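You operate a simulated robot arm through the tools that you are given. There is no shell and no other tool. Be economical: measure what you need, move in short steps, check, and stop when the job is done.

The job below is to be done with a simulated robot arm. You get a single attempt, and the scene is never put back.

Task
Lock the tipping plate, wipe off its oil, lift the swarf with the magnet and free the plate.
Fine: the pad is for the oil; pad and magnet go back where they lay. Set down upright: wiping pad, swarf magnet. What is to be rubbed or washed off counts as gone when no trace of it is left.

The check looks at the end state, three seconds after you hand in, the way a careful person would. Anything else that was tipped, shoved, dropped, spilled or broken makes it a failure.

Robot
A 6-joint arm with a two-finger gripper on a trunk, on a base that drives. Base frame: it is fixed to the floor where the robot stands at the start and does not move with it; the origin is under the middle of the robot, x ahead of it, y to its left, z up; the surface under the hand at the start is at about z = 0.855. Lengths are in m, angles in rad, forces in N, time in s.
With the tool pointing down near the work surface it reaches from about 0.3 to 0.72 m from the robot's upright axis, wherever it stands. Its first joint turns from -2.897 to 2.897 rad. Places, roughly: plate lock knob [0.4, 0, 0.9]; swarf [0.4, -0.2, 0.9]; tipping plate [0.6, 0, 1]. Payload 1.57 kg.
The TCP is the grasp point between the finger pads, 0.021 m short of the fingertips. In the tool frame z runs along the fingers and y along their closing line. The gripper opens to 0.07 m. The gripper's body begins 0.05 m behind the TCP.
Orientation is that of the tool frame in the base frame, as [roll, pitch, yaw] about the fixed x, y, z axes, in that order (R = Rz(yaw) Ry(pitch) Rx(roll)). With the fingers straight down and closing along the base's y, the tool's x points along the base's -x, its y along +y and its z along -z.

Tools
- The arm moves only by the tool servo_tool. Its argument "targets" is a list of rows, each a list of 7 numbers: the shift along the tool's x, y, z in m, then the turn, a rotation vector about the tool's x, y, z in rad, then the gripper command, from -1 (shut) to 1 (fully open), values between in proportion. In form: [[x, y, z, rx, ry, rz, grip], ...]. A call has 1 to 8 rows; each row shifts and turns the commanded pose from where the row before left it, along the tool's axes as they then stand. Each row takes 0.2 s and may step no farther than 0.05 m and 0.15 rad from the row before; otherwise, or with a gripper value out of range, the whole call is refused. A pose out of reach is approached as far as the arm can. The call stops where the force on the tool passes 50 N (or 10 N more than at its start, if that is more) or the arm is blocked; 0.2 s more then pass. Each finger halts on what it meets, pressing with about 27 N; the grip force reading is that of the motor and also rises with nothing between the fingers. The clock runs only during rows and for 0.2 s after the last one: add rows that do not move to give the fingers time. It gives the time, the measured TCP pose, the force on the tool (base axes), the opening and the grip force at its end, in the units of the frame above (readings bear some noise), with the torque about the TCP (base axes, N m) and any sound that the robot's microphone picked up, and new pictures: "pictures" is both (left out), scene, wrist or none.
- Cameras (640 x 400 px; columns grow to the right, rows downward): "scene" is now at [0.0251, 0.1248, 1.5138]; the picture's right is [-0.26, -0.97, 0.00], its down [-0.58, 0.15, -0.80] and it looks along [0.77, -0.21, -0.60] (base axes); focal length 266 px, centre (320, 200). "wrist" rides on the gripper at [0.079, 0.004, -0.081] in the tool frame; the picture's right is [-0.05, 1.00, 0.00], its down [-0.67, -0.04, -0.75] and it looks along [-0.74, -0.04, 0.67] (tool axes); focal length 256 px, centre (320, 200). There is no depth. A picture from a camera that has moved, and an enlarged one, comes with that camera's place and axes in the base frame and with its lens. The place of the scene camera against the robot may be out by one fixed shift of up to 0.018 m in any direction.
- drive_base(legs): drives the robot by 1 to 6 legs, each [ahead, left, turn to the left] in m, m and rad, along the robot's own axes; the way and the turn of a leg run together, so that a leg with both is an arc; at most 1.5 m and 3.142 rad a leg. The arm and the cameras ride along, it lands a little off, and it stops where it bumps. It gives what a move gives, and a new picture of the scene camera.
- pan_tilt(pan, tilt): turns the head with the scene camera to pan (to the left, within 2.705 rad either way) and tilt (down, from -0.506 to 1.204), counted from straight ahead of the robot. It gives what a move gives, and a new picture of the scene camera.
- close_up(camera, box): a new picture of the part [left, top, right, bottom] of that camera's present view, enlarged. It takes no simulated time.
- finish_job(): hands the job in; it is judged then, once.

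Go step by step. Nothing tells you exact positions but the pictures and the camera data: compare them with the known pose of the tool, close in by small moves and look again before you grip or let go. The budget is 120 turns and 260 pictures, counting those below and the enlarged ones. Unless the task says otherwise, let go and move clear before handing in, and close with one line.

The tools are called as name(argument=value, ...) on one line, values as JSON. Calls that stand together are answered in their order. servo_tool: Moves the arm, as the interface text tells. Its arguments: {"type":"object","properties":{"targets":{"type":"array","items":{"type":"array","items":{"type":"number"}}},"pictures":{"type":"string","enum":["both","scene","wrist","none"]}},"required":["targets"]} The other tools are called the same way: drive_base (legs) drives the base; pan_tilt (pan, tilt) turns the head that bears the scene camera; close_up (camera, box) takes an enlarged picture of a part of a camera's view; finish_job () hands the job in.

At the start:

```text
time: 0.0
position: [0.4011, -0.0465, 1.3236]
orientation: [-3.14, -0.002, -3.141]
contact_force: [-0.9, -0.4, 0.0]
ft_torque: [0.0, 0.0, 0.0]
grip_width: 0.0702
grip_force: 0.1
robot x, y, heading: [0.0023, -0.0017, 0.004]
head pan, tilt: [-0.26, 0.642]
```

scene: 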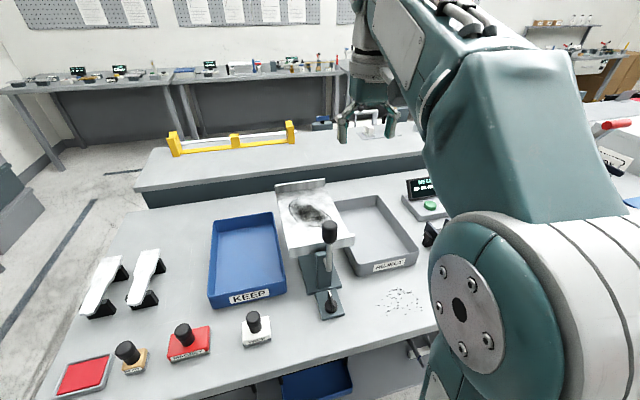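
wrist: 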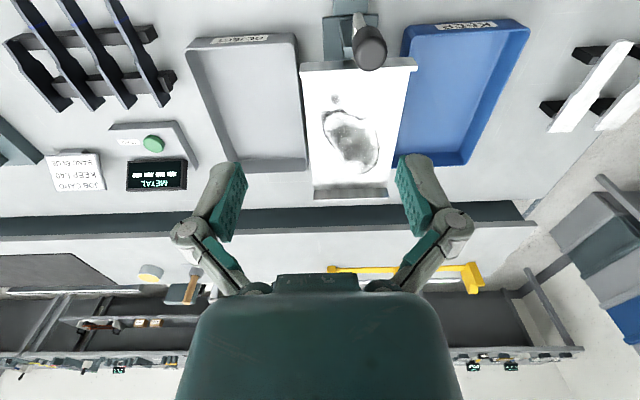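

I see a tipping plate with a dark oil smear, a lever/knob in front, three knobbed tools (on the left) and a swarf patch. I'll look closer at the details first.

close_up(camera="scene", box=[40, 290, 300, 400])

close_up(camera="scene", box=[260, 170, 460, 330])

close_up(camera="wrist", box=[0, 0, 640, 220])

```text
2.46 times, centred on (170, 345) of scene
camera zoom: at [0.0251, 0.1248, 1.5138], right [-0.26, -0.97, 0.0], down [-0.58, 0.15, -0.8], along [0.77, -0.21, -0.6], focal length 655 px, centre (689, -157)
```

zoom: 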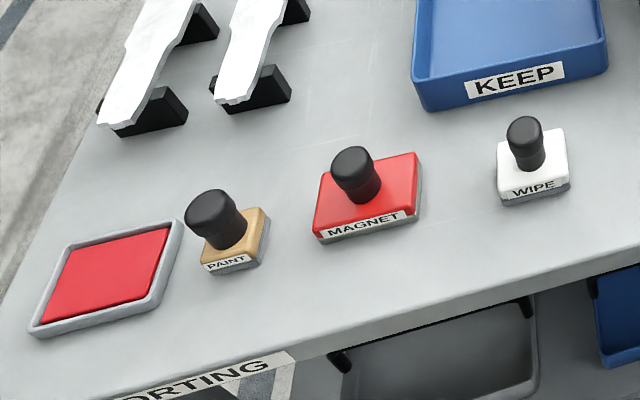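

```text
2.50 times, centred on (360, 250) of scene
camera zoom: at [0.0251, 0.1248, 1.5138], right [-0.26, -0.97, 0.0], down [-0.58, 0.15, -0.8], along [0.77, -0.21, -0.6], focal length 665 px, centre (220, 75)
```

zoom: 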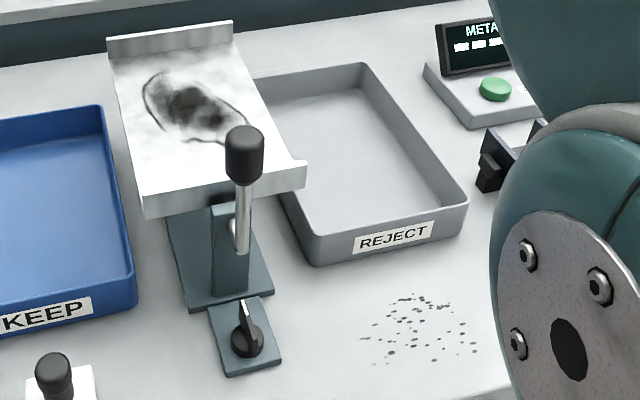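

```text
1.00 times, centred on (320, 110) of wrist (not enlarged: the box is as wide or as high as the picture)
camera zoom: at [0.3225, -0.0419, 1.4059], right [0.05, 1.0, 0.0], down [0.67, -0.03, 0.74], along [0.74, -0.04, -0.67], focal length 256 px, centre (320, 290)
```

zoom: 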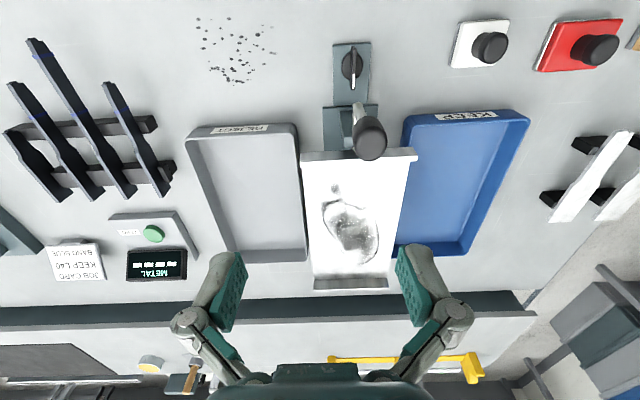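

servo_tool(targets=[[0, -0.034, 0.036, 0, 0, 0, 1], [0, -0.034, 0.036, 0, 0, 0, 1], [0, -0.034, 0.036, 0, 0, 0, 1], [0, -0.034, 0.036, 0, 0, 0, 1], [0, -0.034, 0.036, 0, 0, 0, 1], [0, -0.034, 0.036, 0, 0, 0, 1], [0, 0, 0, 0, 0, -0.15, 1], [0, 0, 0, 0, 0, -0.15, 1]], pictures="none")

servo_tool(targets=[[0, 0, 0, 0, 0, -0.15, 1], [0, 0, 0, 0, 0, -0.15, 1], [0, 0, 0, 0, 0, -0.15, 1], [0, 0, 0, 0, 0, -0.15, 1], [0, 0, 0, 0, 0, -0.15, 1], [0, 0, 0, 0, 0, -0.15, 1], [0, 0, 0, 0, 0, -0.15, 1], [0, 0, 0, 0, 0, -0.15, 1]])

```text
time: 1.8
position: [0.4009, -0.2502, 1.1083]
orientation: [3.14, -0.003, -2.841]
contact_force: [-0.7, -0.9, 0.1]
ft_torque: [0.04, 0.01, 0.01]
grip_width: 0.0697
grip_force: 0.1
robot x, y, heading: [0.0018, -0.0032, 0.001]
head pan, tilt: [-0.26, 0.642]
```

```text
time: 3.6
position: [0.4003, -0.25, 1.1084]
orientation: [3.14, -0.001, -1.64]
contact_force: [-0.5, 0.0, 0.0]
ft_torque: [0.05, -0.04, -0.03]
grip_width: 0.0697
grip_force: 0.0
robot x, y, heading: [0.0021, -0.0, -0.001]
head pan, tilt: [-0.26, 0.642]
camera scene: at [0.0252, 0.1237, 1.5139], right [-0.26, -0.97, 0.0], down [-0.58, 0.15, -0.8], along [0.77, -0.21, -0.6], focal length 266 px, centre (320, 200)
camera wrist: at [0.392, -0.33, 1.19], right [-0.99, 0.12, 0.0], down [0.08, 0.66, 0.74], along [0.09, 0.74, -0.67], focal length 256 px, centre (320, 200)
```

scene: 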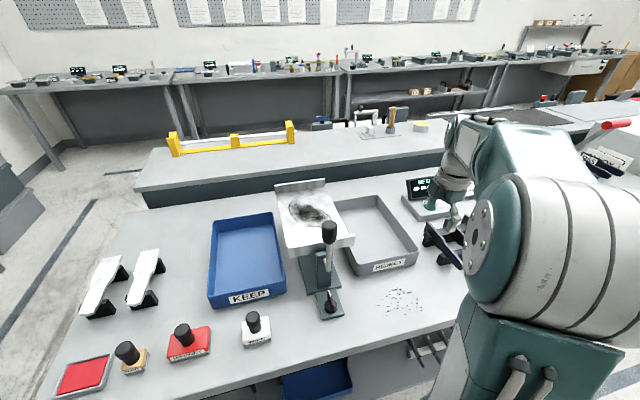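
wrist: 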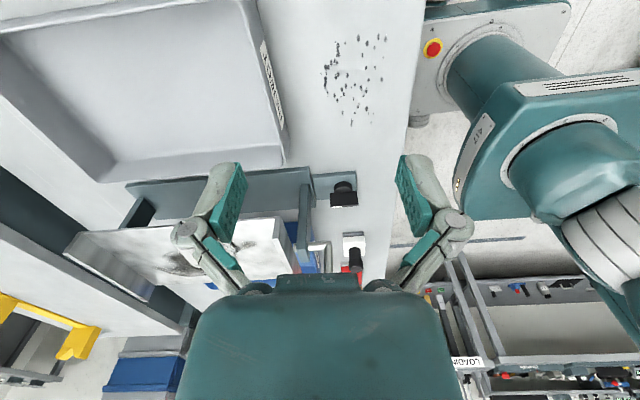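

close_up(camera="wrist", box=[100, 150, 420, 300])

close_up(camera="scene", box=[300, 210, 380, 330])

```text
2.00 times, centred on (260, 225) of wrist
camera zoom: at [0.392, -0.33, 1.19], right [-0.99, 0.12, 0.0], down [0.08, 0.66, 0.74], along [0.09, 0.74, -0.67], focal length 512 px, centre (440, 150)
```

zoom: 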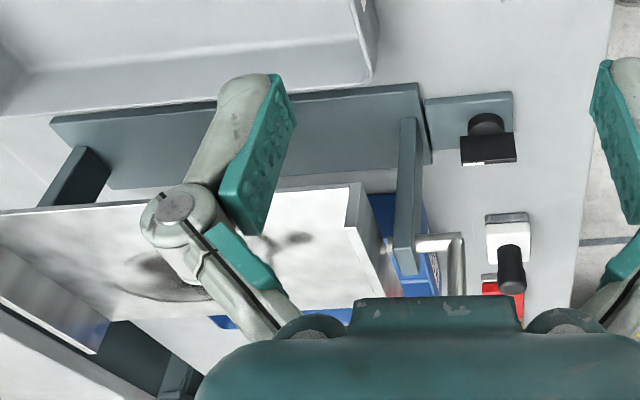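

```text
3.33 times, centred on (340, 270) of scene
camera zoom: at [0.0252, 0.1237, 1.5139], right [-0.26, -0.97, 0.0], down [-0.58, 0.15, -0.8], along [0.77, -0.21, -0.6], focal length 887 px, centre (253, -33)
```

zoom: 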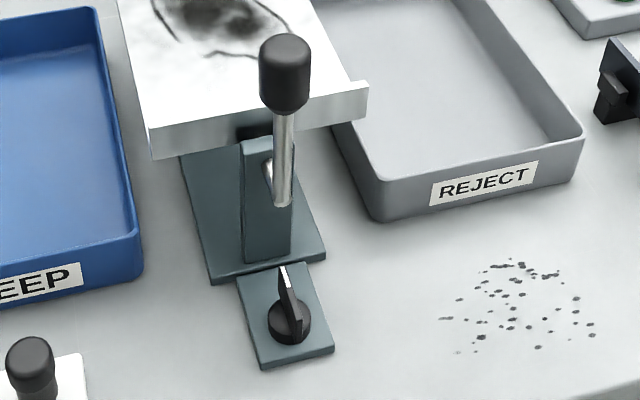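

The lever is a crank at x≈0.42 above the bar-shaped lock knob at about (0.39, 0, 0.89), so the knob must be gripped with a tilted tool. I turn the hand back and bring it in from the robot's side.

servo_tool(targets=[[0, 0, 0, 0, 0, 0.15, 1], [0, 0, 0, 0, 0, 0.15, 1], [0, 0, 0, 0, 0, 0.15, 1], [0, 0, 0, 0, 0, 0.15, 1], [0, 0, 0, 0, 0, 0.15, 1], [0, 0, 0, 0, 0, 0.15, 1], [0, 0, 0, 0, 0, 0.15, 1], [0, 0, 0, 0, 0, 0.15, 1]], pictures="none")

servo_tool(targets=[[0.03, 0, 0, 0, 0, 0.15, 1], [0.03, 0, 0, 0, 0, 0.15, 1], [0.03, 0.03, 0, 0, 0, 0, 1], [0.03, 0.03, 0, 0, 0, 0, 1], [0, 0.045, 0, 0, 0, 0, 1], [0, 0.045, 0, 0, 0, 0, 1], [0, 0.045, 0, 0, 0, 0, 1], [0, 0.045, 0, 0, 0, 0, 1]], pictures="none")

servo_tool(targets=[[0, 0, 0, 0, -0.131, 0, 1], [0, 0, 0, 0, -0.131, 0, 1], [0, 0, 0, 0, -0.131, 0, 1], [0, 0, 0, 0, -0.131, 0, 1], [0, 0, 0, 0, 0, 0, 1]])

```text
time: 5.4
position: [0.4004, -0.2507, 1.1096]
orientation: [3.141, -0.001, -2.845]
contact_force: [-0.7, 0.5, 0.3]
ft_torque: [0.02, 0.0, 0.02]
grip_width: 0.0698
grip_force: 0.0
robot x, y, heading: [0.0011, -0.0007, 0.0]
head pan, tilt: [-0.26, 0.642]
```

```text
time: 7.2
position: [0.2807, -0.0227, 1.1081]
orientation: [-3.139, 0.0, -3.141]
contact_force: [0.7, -1.0, -0.6]
ft_torque: [-0.01, -0.01, -0.01]
grip_width: 0.0699
grip_force: 0.1
robot x, y, heading: [0.0006, 0.0015, -0.001]
head pan, tilt: [-0.26, 0.642]
```

```text
time: 8.4
position: [0.282, -0.022, 1.1077]
orientation: [3.141, 0.526, 3.141]
contact_force: [-0.9, -0.3, 0.2]
ft_torque: [0.02, -0.01, -0.04]
grip_width: 0.07
grip_force: 0.0
robot x, y, heading: [0.0025, 0.0021, 0.002]
head pan, tilt: [-0.26, 0.642]
camera scene: at [0.0238, 0.1251, 1.5138], right [-0.26, -0.97, 0.0], down [-0.58, 0.15, -0.8], along [0.77, -0.21, -0.6], focal length 266 px, centre (320, 200)
camera wrist: at [0.173, -0.0189, 1.1394], right [0.05, 1.0, 0.03], down [0.2, -0.03, 0.98], along [0.98, -0.04, -0.2], focal length 256 px, centre (320, 200)
```

scene: 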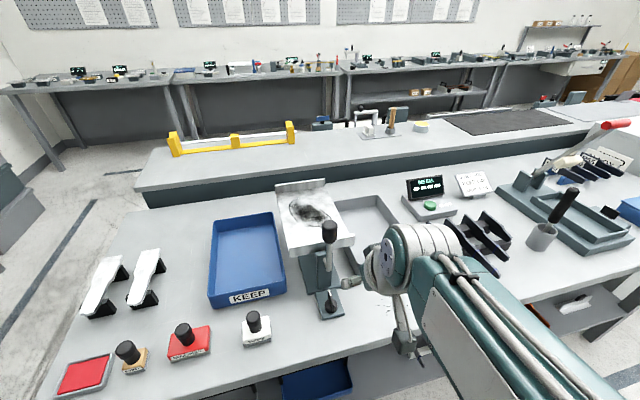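
wrist: 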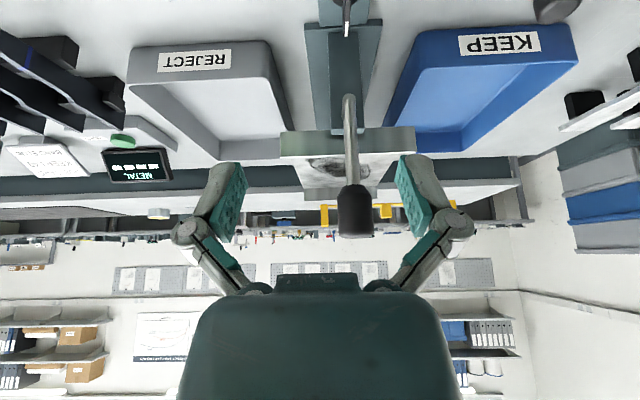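

servo_tool(targets=[[0.0039, 0.0083, 0.0393, 0, 0, 0, 1], [0.0039, 0.0083, 0.0393, 0, 0, 0, 1], [0.0039, 0.0083, 0.0393, 0, 0, 0, 1], [0, 0, 0, 0, 0, 0, 1]], pictures="wrist")

close_up(camera="wrist", box=[200, 0, 440, 160])

```text
time: 9.4
position: [0.3441, 0.0028, 1.0055]
orientation: [-3.14, 0.522, -3.139]
contact_force: [-0.2, -0.1, 0.3]
ft_torque: [0.01, 0.0, 0.01]
grip_width: 0.0699
grip_force: 0.1
out of reach, approached as far as the arm can: row 3
robot x, y, heading: [0.0022, -0.0028, 0.001]
head pan, tilt: [-0.26, 0.642]
camera wrist: at [0.2348, 0.0064, 1.0367], right [0.05, 1.0, 0.03], down [0.21, -0.03, 0.98], along [0.98, -0.04, -0.21], focal length 256 px, centre (320, 200)
```

wrist: 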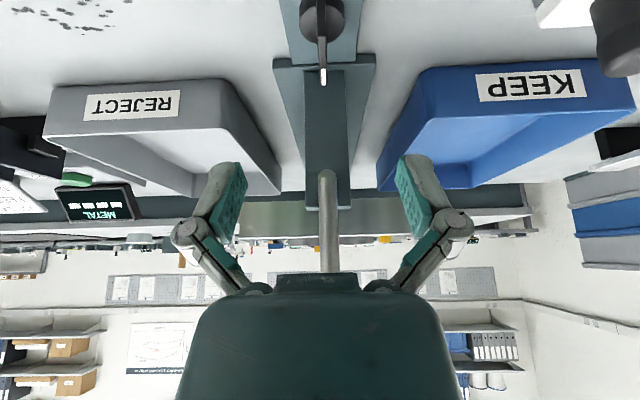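

```text
2.50 times, centred on (320, 80) of wrist
camera zoom: at [0.2348, 0.0064, 1.0367], right [0.05, 1.0, 0.03], down [0.21, -0.03, 0.98], along [0.98, -0.04, -0.21], focal length 640 px, centre (320, 500)
```

zoom: 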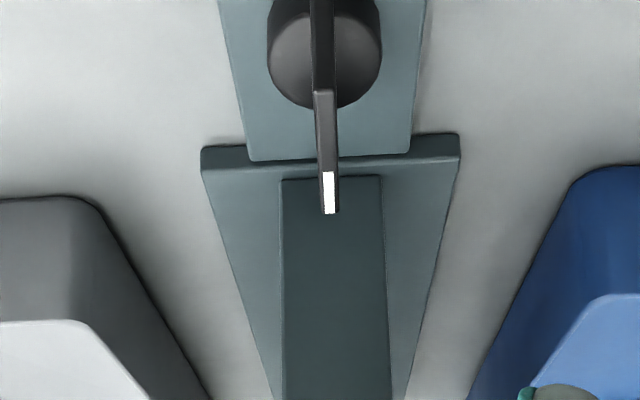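

The tilted pose is too near the trunk, so I back the base up a little.

drive_base(legs=[[-0.13, 0, 0]])

```text
time: 10.7
position: [0.2124, 0.003, 1.005]
orientation: [-3.138, 0.523, -3.14]
contact_force: [-0.4, 0.5, -0.8]
ft_torque: [0.03, 0.03, 0.01]
grip_width: 0.0699
grip_force: 0.1
robot x, y, heading: [-0.1299, 0.0005, 0.0]
head pan, tilt: [-0.26, 0.642]
camera scene: at [-0.1062, 0.1251, 1.5138], right [-0.26, -0.97, 0.0], down [-0.58, 0.15, -0.8], along [0.77, -0.21, -0.6], focal length 266 px, centre (320, 200)
```

scene: 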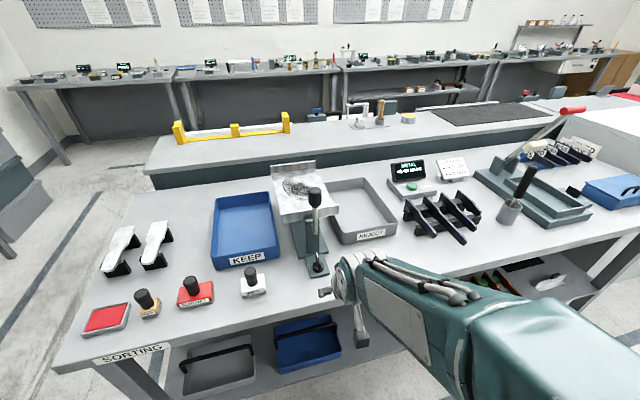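

servo_tool(targets=[[-0.035, 0, 0.028, 0, 0, 0, 1], [-0.035, 0, 0.028, 0, 0, 0, 1], [-0.035, 0, 0.028, 0, 0, 0, 1], [0, 0, 0, 0, 0, 0, 1]])

```text
time: 11.7
position: [0.3471, 0.0036, 0.9844]
orientation: [-3.139, 0.522, -3.14]
contact_force: [1.2, -0.3, -0.1]
ft_torque: [0.0, 0.05, -0.02]
grip_width: 0.0701
grip_force: 0.0
robot x, y, heading: [-0.1313, 0.0005, -0.003]
head pan, tilt: [-0.26, 0.642]
camera scene: at [-0.1052, 0.125, 1.5138], right [-0.26, -0.97, 0.0], down [-0.58, 0.15, -0.8], along [0.77, -0.21, -0.6], focal length 266 px, centre (320, 200)
camera wrist: at [0.2388, 0.0074, 1.0156], right [0.05, 1.0, 0.03], down [0.21, -0.03, 0.98], along [0.98, -0.04, -0.21], focal length 256 px, centre (320, 200)
```

scene: 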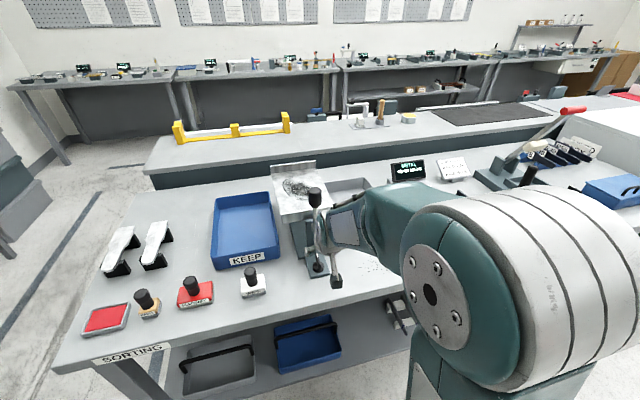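
wrist: 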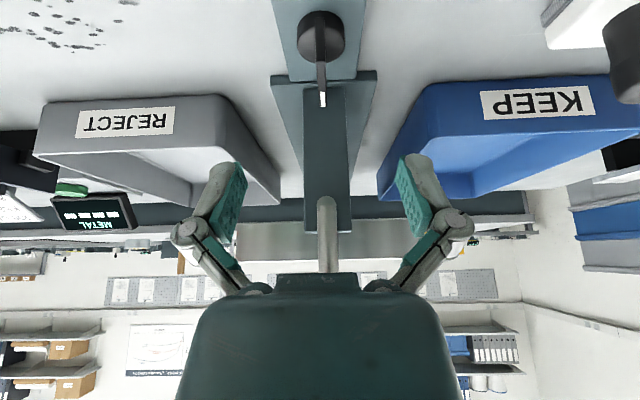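

servo_tool(targets=[[0.0015, 0, 0.035, 0, 0, 0, 1], [0.0015, 0, 0.035, 0, 0, 0, 1], [0, 0, 0, 0, 0, 0, 1]], pictures="wrist")

close_up(camera="wrist", box=[160, 100, 480, 300])

```text
time: 12.5
position: [0.3783, 0.0036, 0.9216]
orientation: [-3.139, 0.524, -3.139]
contact_force: [-0.5, -0.4, 0.3]
ft_torque: [0.01, -0.01, 0.01]
grip_width: 0.0699
grip_force: 0.1
robot x, y, heading: [-0.1311, 0.0008, 0.002]
head pan, tilt: [-0.26, 0.642]
camera wrist: at [0.2697, 0.0073, 0.9534], right [0.05, 1.0, 0.03], down [0.21, -0.03, 0.98], along [0.98, -0.04, -0.21], focal length 256 px, centre (320, 200)
```

wrist: 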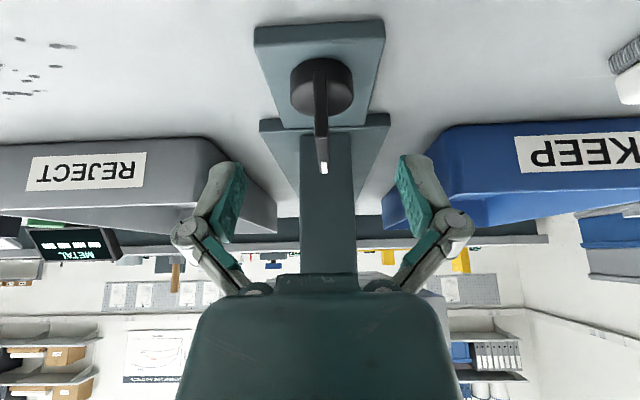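

```text
2.00 times, centred on (320, 200) of wrist
camera zoom: at [0.2697, 0.0073, 0.9534], right [0.05, 1.0, 0.03], down [0.21, -0.03, 0.98], along [0.98, -0.04, -0.21], focal length 512 px, centre (320, 200)
```

zoom: 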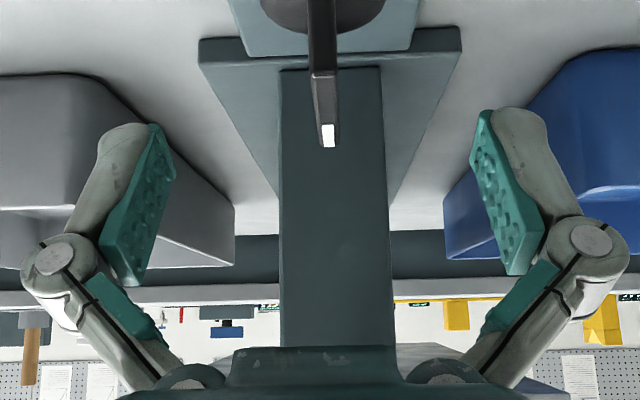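

servo_tool(targets=[[-0.004, 0, 0.025, 0, 0, 0, 1], [0, 0, 0, 0, 0, 0, 0], [0, 0, 0, 0, 0, 0, -0.6], [0, 0, 0, 0, 0, 0, -1], [0, 0, 0, 0, 0, 0, -1], [0, 0, 0, 0, 0, 0, -1]])

close_up(camera="wrist", box=[220, 60, 420, 260])

```text
time: 13.9
position: [0.3936, 0.0047, 0.9029]
orientation: [-3.139, 0.523, -3.138]
contact_force: [1.0, 22.0, 1.9]
ft_torque: [0.49, -0.17, -0.04]
grip_width: 0.0061
grip_force: 32.1
robot x, y, heading: [-0.1298, -0.0006, 0.001]
head pan, tilt: [-0.26, 0.642]
camera scene: at [-0.1051, 0.1292, 1.5134], right [-0.26, -0.97, 0.0], down [-0.58, 0.15, -0.8], along [0.77, -0.21, -0.6], focal length 266 px, centre (320, 200)
camera wrist: at [0.2848, 0.0089, 0.9348], right [0.04, 1.0, 0.02], down [0.21, -0.03, 0.98], along [0.98, -0.04, -0.21], focal length 256 px, centre (320, 200)
```

scene: 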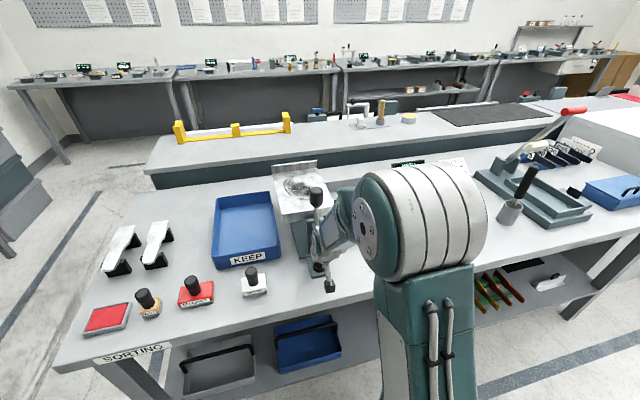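
wrist: 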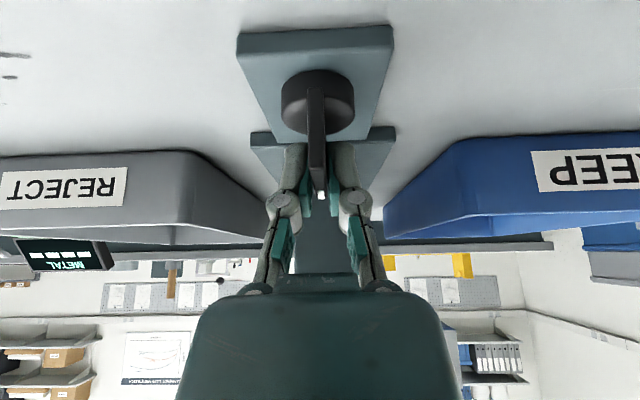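

```text
2.00 times, centred on (320, 160) of wrist
camera zoom: at [0.2848, 0.0089, 0.9348], right [0.04, 1.0, 0.02], down [0.21, -0.03, 0.98], along [0.98, -0.04, -0.21], focal length 512 px, centre (320, 280)
```

zoom: 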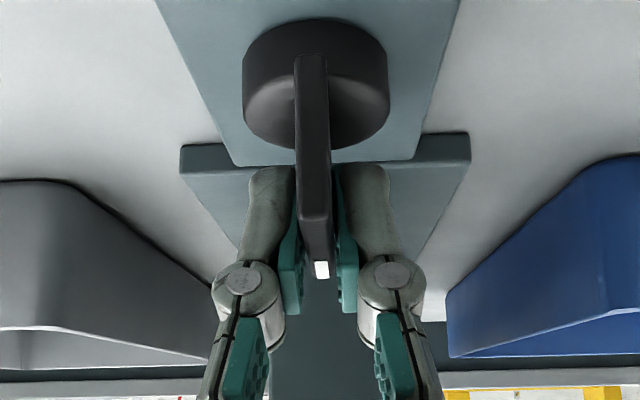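

servo_tool(targets=[[0, 0.002, 0, 0, 0, 0, -1], [0, -0.0009, 0, 0.07, 0, 0.121, -1], [0, -0.0009, 0, 0.07, 0, 0.121, -1]], pictures="none")

```text
time: 14.7
position: [0.3948, 0.0041, 0.9029]
orientation: [-3.137, 0.523, 2.867]
contact_force: [2.5, 12.1, 11.8]
ft_torque: [0.43, 0.59, 0.0]
grip_width: 0.0062
grip_force: 31.8
robot x, y, heading: [-0.1315, 0.0052, 0.002]
head pan, tilt: [-0.26, 0.642]
```

servo_tool(targets=[[0, -0.0009, 0, 0.07, 0, 0.121, -1], [0, -0.0009, 0, 0.07, 0, 0.121, -1], [0, -0.0009, 0, 0.07, 0, 0.121, -1]], pictures="wrist")

```text
time: 15.5
position: [0.3926, 0.0033, 0.9021]
orientation: [-3.14, 0.524, 2.444]
contact_force: [0.5, 26.8, 10.0]
ft_torque: [0.24, -0.5, -0.07]
grip_width: 0.0062
grip_force: 31.8
robot x, y, heading: [-0.1306, -0.0013, 0.001]
head pan, tilt: [-0.26, 0.642]
camera wrist: at [0.3123, 0.0758, 0.9345], right [0.68, 0.74, 0.03], down [0.13, -0.16, 0.98], along [0.72, -0.66, -0.2], focal length 256 px, centre (320, 200)
```

wrist: 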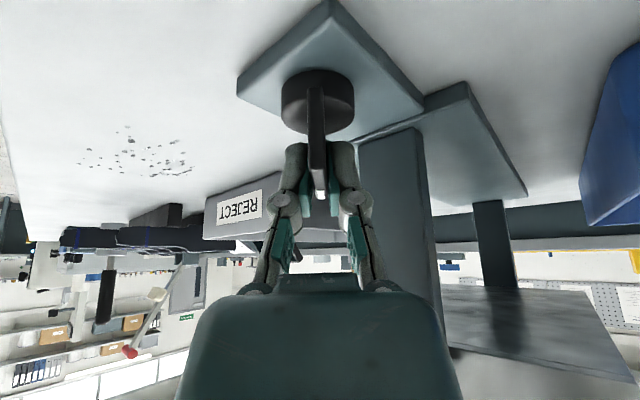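

servo_tool(targets=[[0, 0.001, 0, 0.07, 0, 0.121, -1], [0, 0, 0, 0.07, 0, 0.121, -1], [0, 0, 0, 0.07, 0, 0.121, -1]], pictures="none")

```text
time: 16.3
position: [0.3921, 0.0009, 0.9027]
orientation: [-3.136, 0.524, 2.024]
contact_force: [-9.4, 21.4, 8.3]
ft_torque: [0.21, 0.09, -0.02]
grip_width: 0.0062
grip_force: 32.0
robot x, y, heading: [-0.1269, -0.0001, 0.004]
head pan, tilt: [-0.26, 0.642]
```

servo_tool(targets=[[0.0023, -0.001, -0.0013, 0.07, 0, 0.121, -1], [0, 0, 0, 0.075, 0, 0.129, -1], [0, 0, 0, 0.075, 0, 0.129, -1]], pictures="both")

```text
time: 17.1
position: [0.3896, 0.0012, 0.9028]
orientation: [-3.135, 0.528, 1.585]
contact_force: [-11.1, -6.4, 5.6]
ft_torque: [0.15, 0.28, -0.01]
grip_width: 0.0058
grip_force: 32.3
robot x, y, heading: [-0.134, -0.0027, 0.002]
head pan, tilt: [-0.26, 0.642]
camera scene: at [-0.1057, 0.124, 1.5139], right [-0.26, -0.97, 0.0], down [-0.58, 0.15, -0.8], along [0.77, -0.21, -0.6], focal length 266 px, centre (320, 200)
camera wrist: at [0.394, 0.1097, 0.9335], right [1.0, -0.04, 0.02], down [-0.03, -0.2, 0.98], along [-0.03, -0.98, -0.2], focal length 256 px, centre (320, 200)
```

scene: 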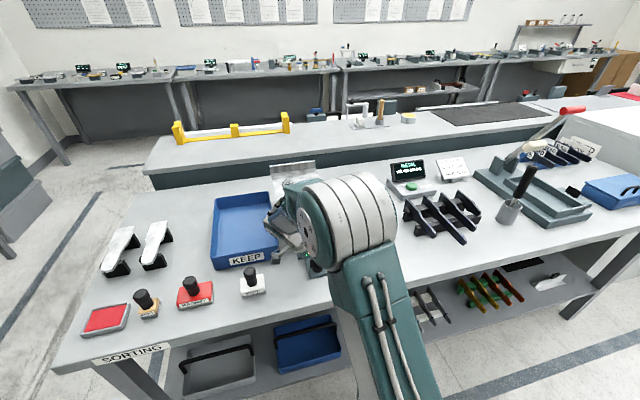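
wrist: 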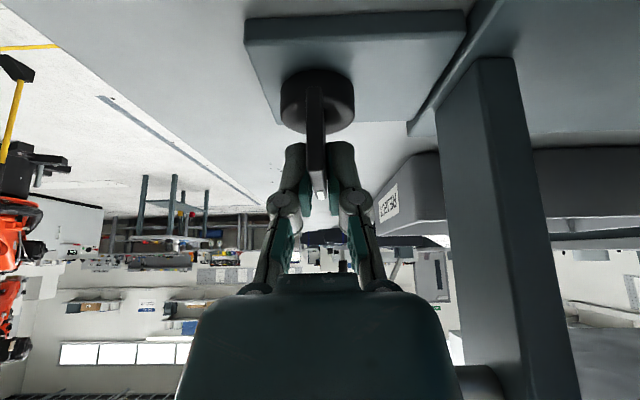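

servo_tool(targets=[[0, 0, 0, 0.05, 0, 0.0866, -1], [0, 0, 0, 0, 0, 0, -1]], pictures="none")

```text
time: 17.7
position: [0.39, 0.0014, 0.9023]
orientation: [-3.138, 0.527, 1.487]
contact_force: [-14.0, -11.3, 1.8]
ft_torque: [-0.95, -0.47, 0.82]
grip_width: 0.0073
grip_force: 32.1
robot x, y, heading: [-0.1329, 0.0004, 0.002]
head pan, tilt: [-0.26, 0.642]
```

The knob hit its stop at 90°. I relax it, open and back off.

servo_tool(targets=[[0, 0, 0, -0.045, 0, -0.078, -1], [0, 0, 0, 0, 0, 0, 0.3], [0, 0, 0, 0, 0, 0, 0.3], [0, 0, 0, 0, 0, 0, 0.3], [0, 0, -0.03, 0, 0, 0, 0.3], [0, 0, -0.05, 0, 0, 0, 0.3], [0, 0, -0.05, 0, 0, 0, 0.3], [0, 0, -0.05, 0, 0, 0, 0.3]])

```text
time: 19.5
position: [0.3897, 0.095, 1.0596]
orientation: [-3.137, 0.526, 1.581]
contact_force: [0.1, -0.6, 0.1]
ft_torque: [0.04, 0.01, 0.02]
grip_width: 0.0455
grip_force: 0.1
robot x, y, heading: [-0.1341, 0.001, -0.002]
head pan, tilt: [-0.26, 0.642]
camera scene: at [-0.1048, 0.1264, 1.5137], right [-0.26, -0.97, 0.0], down [-0.58, 0.15, -0.8], along [0.77, -0.21, -0.6], focal length 266 px, centre (320, 200)
camera wrist: at [0.3956, 0.2038, 1.091], right [1.0, -0.04, 0.02], down [-0.03, -0.2, 0.98], along [-0.04, -0.98, -0.2], focal length 256 px, centre (320, 200)
```

scene: 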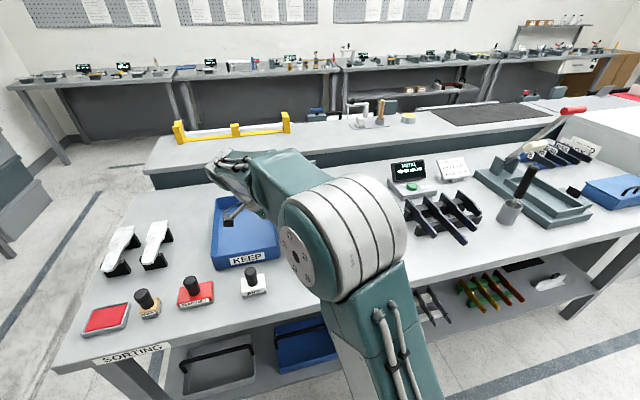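
wrist: 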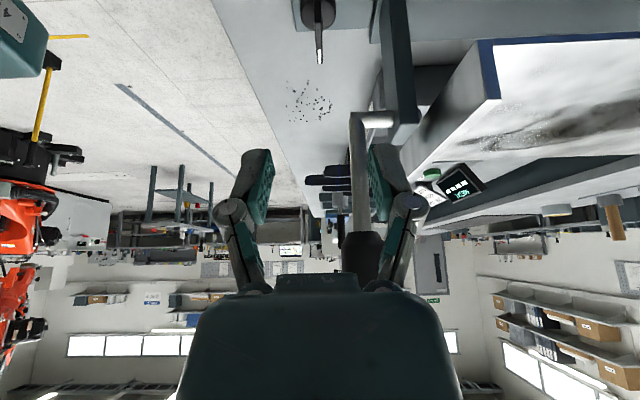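

I close the fingers and give the crank a gentle sideways nudge to test that the plate is locked.

servo_tool(targets=[[0, 0.03, 0, 0, 0, 0, -1], [0, 0, 0, 0, 0, 0, -1], [-0.026, 0, 0.015, 0, 0, 0, -1], [-0.026, 0, 0.015, 0, 0, 0, -1]])

```text
time: 20.5
position: [0.4228, 0.0317, 1.0589]
orientation: [-3.137, 0.525, 1.579]
contact_force: [0.1, -0.3, -0.1]
ft_torque: [0.02, 0.0, 0.01]
grip_width: 0.0
grip_force: 26.8
robot x, y, heading: [-0.1312, 0.0035, -0.0]
head pan, tilt: [-0.26, 0.642]
camera scene: at [-0.1047, 0.1242, 1.5138], right [-0.26, -0.97, 0.0], down [-0.58, 0.15, -0.8], along [0.77, -0.21, -0.6], focal length 266 px, centre (320, 200)
camera wrist: at [0.4264, 0.1412, 1.0901], right [1.0, -0.04, 0.02], down [-0.03, -0.2, 0.98], along [-0.03, -0.98, -0.2], focal length 256 px, centre (320, 200)
```

scene: 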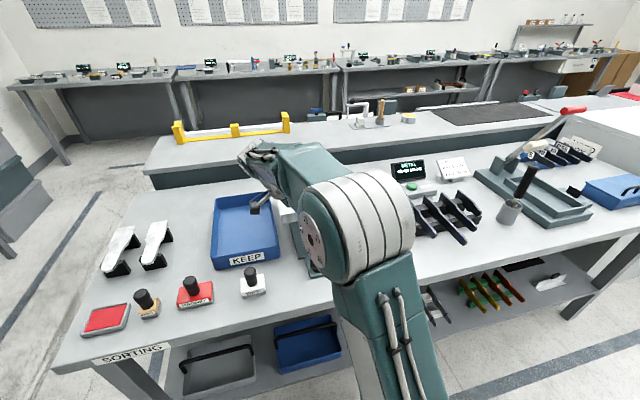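
wrist: 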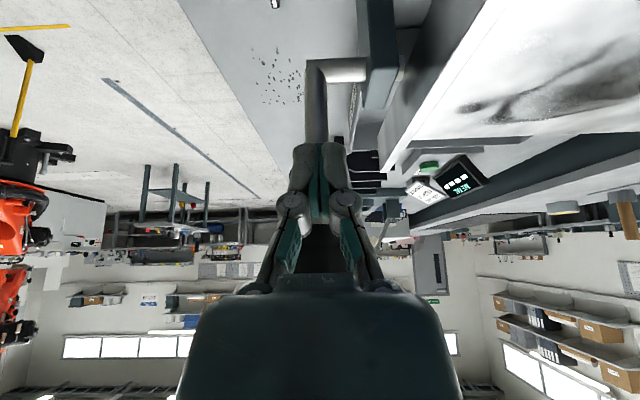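

servo_tool(targets=[[-0.0043, 0, 0.0025, 0, 0, 0, -1], [-0.0043, 0, 0.0025, 0, 0, 0, -1], [-0.0043, 0, 0.0025, 0, 0, 0, -1]], pictures="none")

```text
time: 21.3
position: [0.4231, 0.0276, 1.059]
orientation: [-3.139, 0.522, 1.582]
contact_force: [-3.5, 42.3, 3.1]
ft_torque: [0.57, 0.57, -0.11]
grip_width: 0.0002
grip_force: 27.1
robot x, y, heading: [-0.1337, 0.0028, 0.001]
head pan, tilt: [-0.26, 0.642]
```

The plate holds firm at 42 N, so it's locked. I retreat, straighten the hand and go to the WIPE pad.

servo_tool(targets=[[0.017, 0, -0.01, 0, 0, 0, -1], [0, 0, -0.05, 0, 0, 0, -1], [0, 0, -0.05, 0, 0, 0, -1], [0, 0, -0.05, 0, 0, 0, -1], [0, 0, 0, 0, 0.131, 0, -1], [0, 0, 0, 0, 0.131, 0, 0], [0, 0, 0, 0, 0.131, 0, 0.5], [0, 0, 0, 0, 0.131, 0, 0.9]], pictures="none")

servo_tool(targets=[[0, 0, 0, 0, 0, -0.15, 0.9], [0, 0, 0, 0, 0, -0.15, 0.9], [0, 0, 0, 0, 0, -0.15, 0.9], [0, 0, 0, 0, 0, -0.15, 0.9], [0, 0, 0, 0, 0, -0.15, 0.9], [0, 0, 0, 0, 0, -0.15, 0.9], [0, 0, 0, 0, 0, -0.15, 0.9], [0, 0, 0, 0, 0, -0.15, 0.9]], pictures="none")

servo_tool(targets=[[0, 0, 0, 0, 0, -0.15, 0.9], [0, 0, 0, 0, 0, -0.15, 0.9], [0, 0, 0, 0, 0, -0.05, 0.9], [0.03, 0.04, 0, 0, 0, 0, 0.9], [0.03, 0.04, 0, 0, 0, 0, 0.9]], pictures="wrist")

```text
time: 23.1
position: [0.4219, 0.1125, 1.1885]
orientation: [-3.136, 0.0, 1.575]
contact_force: [-0.1, -0.8, 0.2]
ft_torque: [0.0, 0.01, -0.03]
grip_width: 0.0662
grip_force: 0.1
robot x, y, heading: [-0.1343, -0.0003, -0.001]
head pan, tilt: [-0.26, 0.642]
```

```text
time: 24.9
position: [0.4216, 0.1144, 1.1885]
orientation: [-3.139, -0.003, 2.778]
contact_force: [0.8, 0.2, 0.2]
ft_torque: [0.03, -0.03, 0.0]
grip_width: 0.0667
grip_force: 0.0
robot x, y, heading: [-0.1309, -0.0026, 0.001]
head pan, tilt: [-0.26, 0.642]
```

```text
time: 26.1
position: [0.3624, 0.195, 1.1876]
orientation: [-3.137, -0.005, 3.126]
contact_force: [0.4, 0.1, -0.4]
ft_torque: [0.01, 0.02, 0.06]
grip_width: 0.0666
grip_force: 0.0
robot x, y, heading: [-0.1277, 0.001, 0.0]
head pan, tilt: [-0.26, 0.642]
camera wrist: at [0.2839, 0.1999, 1.2704], right [0.07, 1.0, 0.0], down [0.67, -0.04, 0.74], along [0.74, -0.05, -0.67], focal length 256 px, centre (320, 200)
```

wrist: 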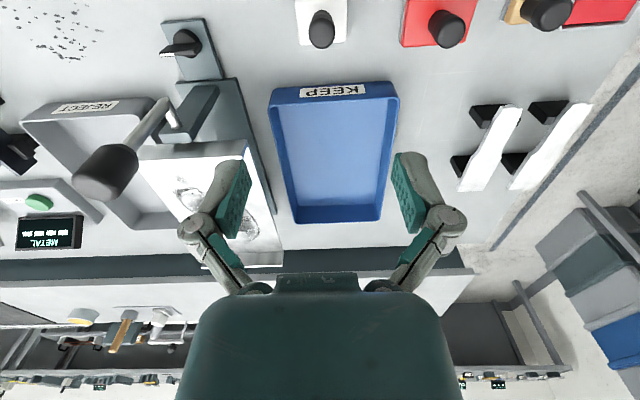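

servo_tool(targets=[[-0.01, 0, 0.045, 0, 0, 0, 0.9], [0, 0, 0.045, 0, 0, 0, 0.9], [0, 0, 0.045, 0, 0, 0, 0.9], [0, 0, 0.035, 0, 0, 0, 0.9]])

close_up(camera="wrist", box=[160, 60, 480, 260])

```text
time: 27.1
position: [0.3726, 0.1941, 1.0179]
orientation: [-3.14, -0.002, 3.126]
contact_force: [-0.3, -0.4, 0.4]
ft_torque: [0.0, 0.01, -0.01]
grip_width: 0.0666
grip_force: 0.1
robot x, y, heading: [-0.1278, -0.0, -0.0]
head pan, tilt: [-0.26, 0.642]
camera scene: at [-0.1049, 0.1264, 1.5137], right [-0.26, -0.97, 0.0], down [-0.58, 0.15, -0.8], along [0.77, -0.21, -0.6], focal length 266 px, centre (320, 200)
camera wrist: at [0.2938, 0.1988, 1.1001], right [0.07, 1.0, 0.0], down [0.67, -0.04, 0.74], along [0.74, -0.05, -0.67], focal length 256 px, centre (320, 200)
```

scene: 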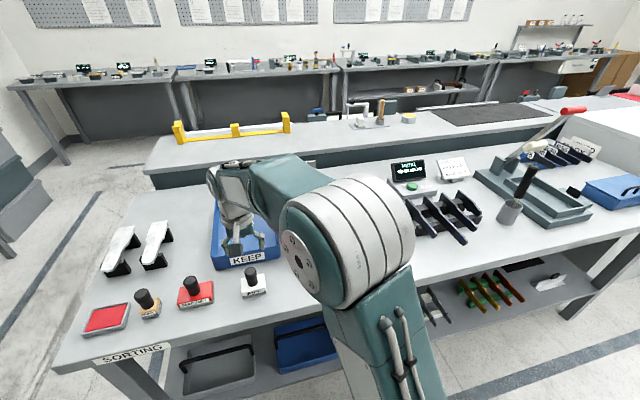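
wrist: 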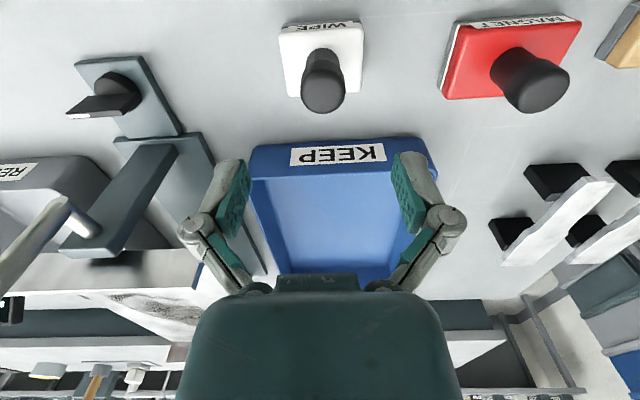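

```text
2.00 times, centred on (320, 160) of wrist
camera zoom: at [0.2938, 0.1988, 1.1001], right [0.07, 1.0, 0.0], down [0.67, -0.04, 0.74], along [0.74, -0.05, -0.67], focal length 512 px, centre (320, 280)
```

zoom: 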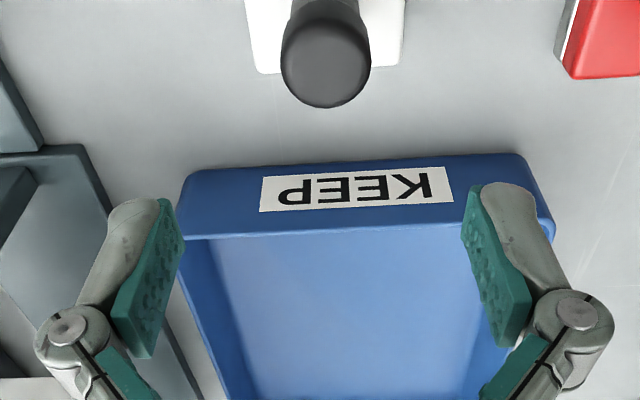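

servo_tool(targets=[[0.0065, 0.0015, 0.04, 0, 0, 0, 0.9], [0, 0, 0.03, 0, 0, 0, 0.9], [0, 0, 0, 0, 0, 0, 0.9]], pictures="wrist")

close_up(camera="wrist", box=[160, 60, 480, 260])

```text
time: 27.9
position: [0.3651, 0.1951, 0.9474]
orientation: [-3.14, -0.004, 3.127]
contact_force: [0.1, -0.3, 0.5]
ft_torque: [-0.04, 0.01, -0.02]
grip_width: 0.0665
grip_force: 0.0
robot x, y, heading: [-0.1302, -0.0023, 0.001]
head pan, tilt: [-0.26, 0.642]
camera wrist: at [0.2872, 0.2006, 1.0308], right [0.07, 1.0, 0.0], down [0.67, -0.04, 0.74], along [0.74, -0.05, -0.67], focal length 256 px, centre (320, 200)
```

wrist: 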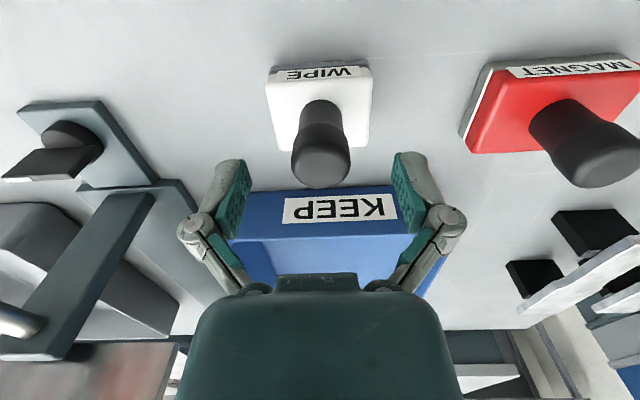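

```text
2.00 times, centred on (320, 160) of wrist
camera zoom: at [0.2872, 0.2006, 1.0308], right [0.07, 1.0, 0.0], down [0.67, -0.04, 0.74], along [0.74, -0.05, -0.67], focal length 512 px, centre (320, 280)
```

zoom: 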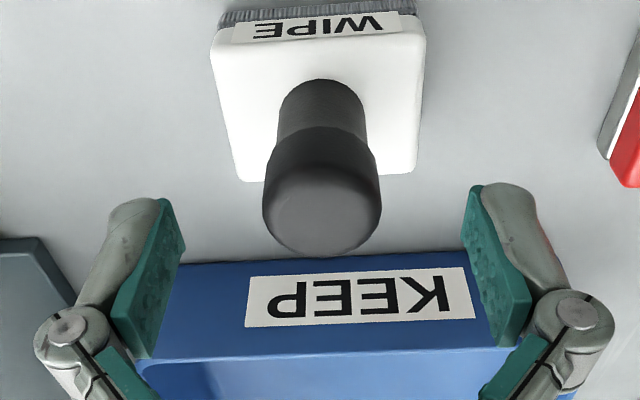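

servo_tool(targets=[[-0.002, 0, 0.027, 0, 0, 0, 0.9], [0, 0, 0, 0, 0, 0, 0.9]], pictures="wrist")

close_up(camera="wrist", box=[160, 60, 480, 260])

```text
time: 28.5
position: [0.3693, 0.1948, 0.9222]
orientation: [-3.14, -0.004, 3.126]
contact_force: [-0.9, 0.2, -0.8]
ft_torque: [0.01, 0.01, 0.01]
grip_width: 0.0665
grip_force: 0.0
robot x, y, heading: [-0.131, -0.0005, 0.005]
head pan, tilt: [-0.26, 0.642]
camera wrist: at [0.2901, 0.2004, 1.0046], right [0.07, 1.0, 0.0], down [0.67, -0.04, 0.74], along [0.74, -0.05, -0.67], focal length 256 px, centre (320, 200)
```

wrist: 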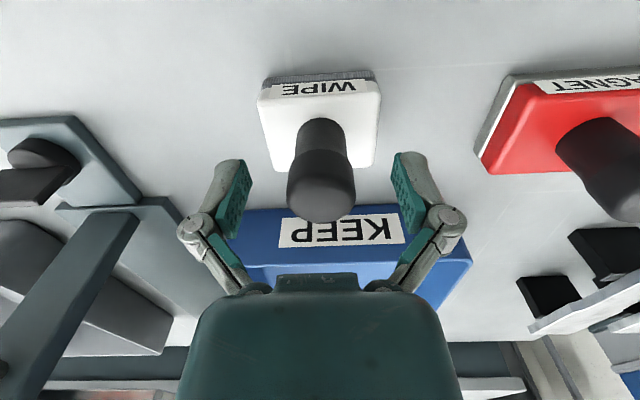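

```text
2.00 times, centred on (320, 160) of wrist
camera zoom: at [0.2901, 0.2004, 1.0046], right [0.07, 1.0, 0.0], down [0.67, -0.04, 0.74], along [0.74, -0.05, -0.67], focal length 512 px, centre (320, 280)
```

zoom: 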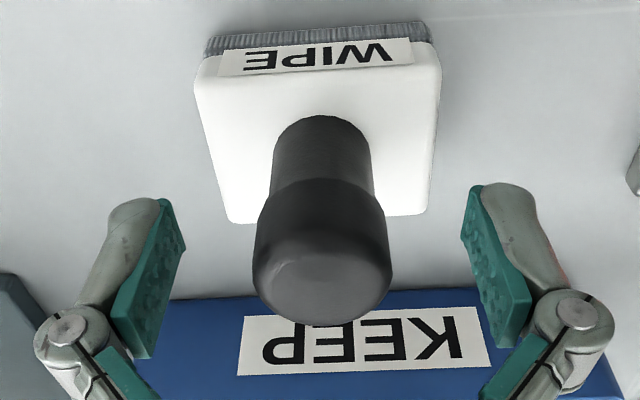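

servo_tool(targets=[[0.001, 0.0005, 0.008, 0, 0, 0, 0.9], [0, 0, 0, 0, 0, 0, 0.2], [0, 0, 0, 0, 0, 0, -0.3], [0, 0, 0, 0, 0, 0, -1], [0, 0, 0, 0, 0, 0, -1], [0, 0, 0, 0, 0, 0, -1]], pictures="wrist")

close_up(camera="wrist", box=[160, 60, 480, 260])

```text
time: 29.9
position: [0.3679, 0.1961, 0.9148]
orientation: [-3.141, -0.004, 3.125]
contact_force: [-1.8, -0.1, 8.4]
ft_torque: [-0.03, -0.04, 0.01]
grip_width: 0.0303
grip_force: 26.2
robot x, y, heading: [-0.1304, 0.0004, 0.003]
head pan, tilt: [-0.26, 0.642]
camera wrist: at [0.2886, 0.2016, 0.9965], right [0.07, 1.0, 0.0], down [0.67, -0.05, 0.74], along [0.74, -0.05, -0.67], focal length 256 px, centre (320, 200)
```

wrist: 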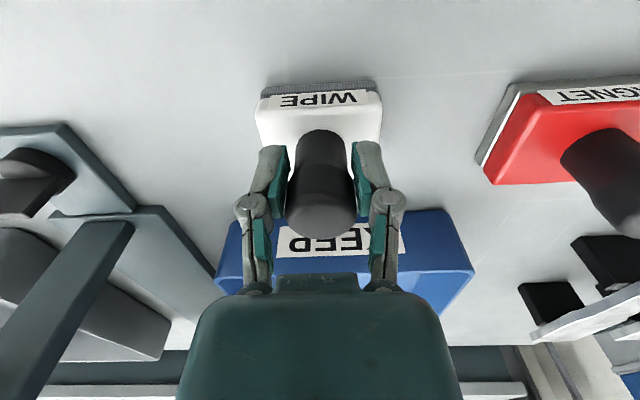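

```text
2.00 times, centred on (320, 160) of wrist
camera zoom: at [0.2886, 0.2016, 0.9965], right [0.07, 1.0, 0.0], down [0.67, -0.05, 0.74], along [0.74, -0.05, -0.67], focal length 512 px, centre (320, 280)
```

zoom: 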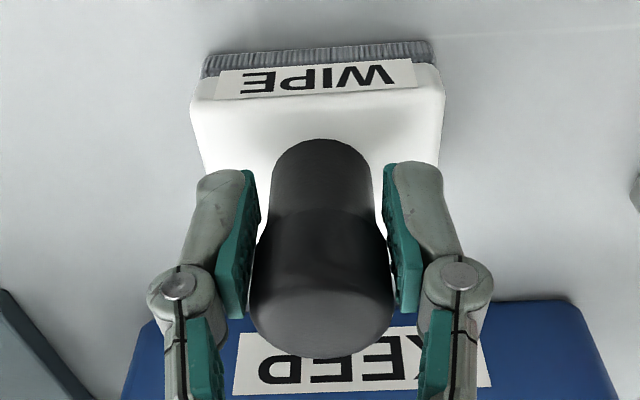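

Pad gripped with the TCP 0.060 above its sole. I lift it and drive forward again to reach the plate.

servo_tool(targets=[[0, 0, -0.02, 0, 0, 0, -1], [0, 0, -0.045, 0, 0, 0, -1], [0, 0, -0.045, 0, 0, 0, -1], [0, 0, -0.045, 0, 0, 0, -1], [0, 0, -0.045, 0, 0, 0, -1], [0, 0, -0.045, 0, 0, 0, -1]], pictures="wrist")

drive_base(legs=[[0.14, 0, 0]])

```text
time: 31.3
position: [0.3686, 0.1975, 1.1579]
orientation: [-3.139, -0.006, 3.127]
contact_force: [0.2, -0.4, -1.9]
ft_torque: [-0.01, 0.01, -0.01]
grip_width: 0.0304
grip_force: 26.9
robot x, y, heading: [-0.1266, -0.0016, 0.004]
head pan, tilt: [-0.26, 0.642]
camera wrist: at [0.2899, 0.2019, 1.2406], right [0.07, 1.0, 0.0], down [0.67, -0.04, 0.74], along [0.74, -0.05, -0.67], focal length 256 px, centre (320, 200)
```

wrist: 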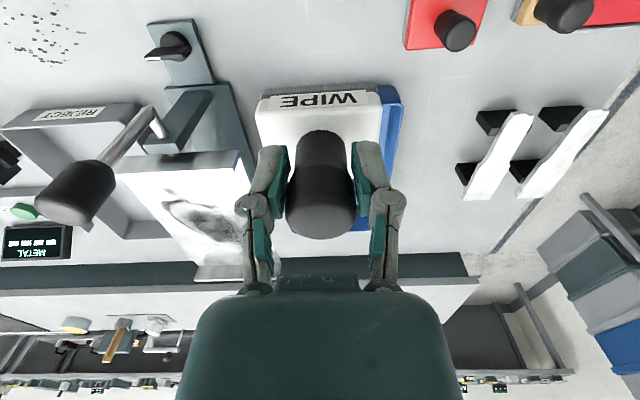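

```text
time: 32.6
position: [0.5076, 0.1964, 1.1583]
orientation: [-3.14, -0.004, 3.124]
contact_force: [-0.4, 0.3, -1.1]
ft_torque: [0.05, 0.0, 0.01]
grip_width: 0.0303
grip_force: 27.4
robot x, y, heading: [0.0062, 0.0041, -0.006]
head pan, tilt: [-0.26, 0.642]
camera scene: at [0.0347, 0.1263, 1.5137], right [-0.26, -0.97, 0.0], down [-0.58, 0.15, -0.8], along [0.77, -0.21, -0.6], focal length 266 px, centre (320, 200)
```

scene: 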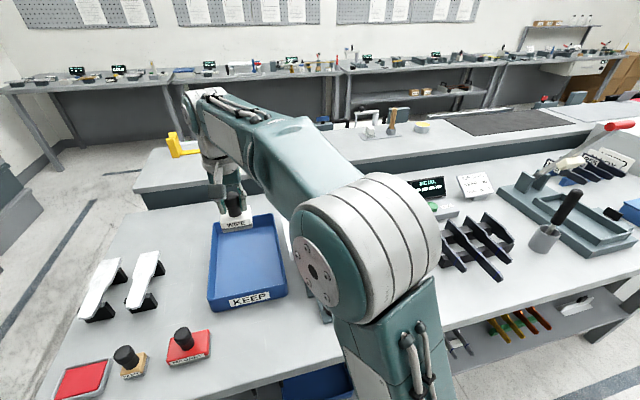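

close_up(camera="wrist", box=[0, 0, 320, 200])

```text
2.00 times, centred on (160, 100) of wrist
camera zoom: at [0.4293, 0.2016, 1.2404], right [0.07, 1.0, 0.0], down [0.67, -0.05, 0.74], along [0.74, -0.05, -0.67], focal length 512 px, centre (640, 400)
```

zoom: 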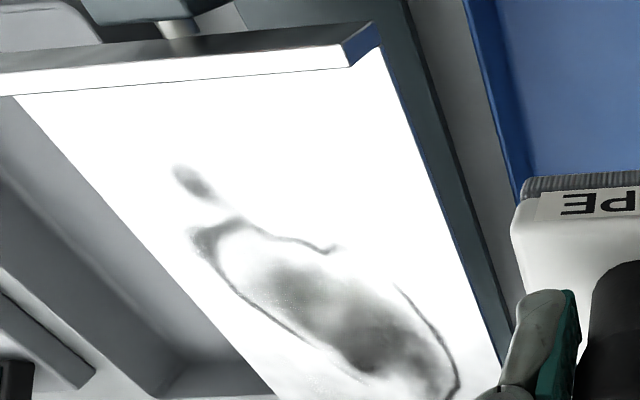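

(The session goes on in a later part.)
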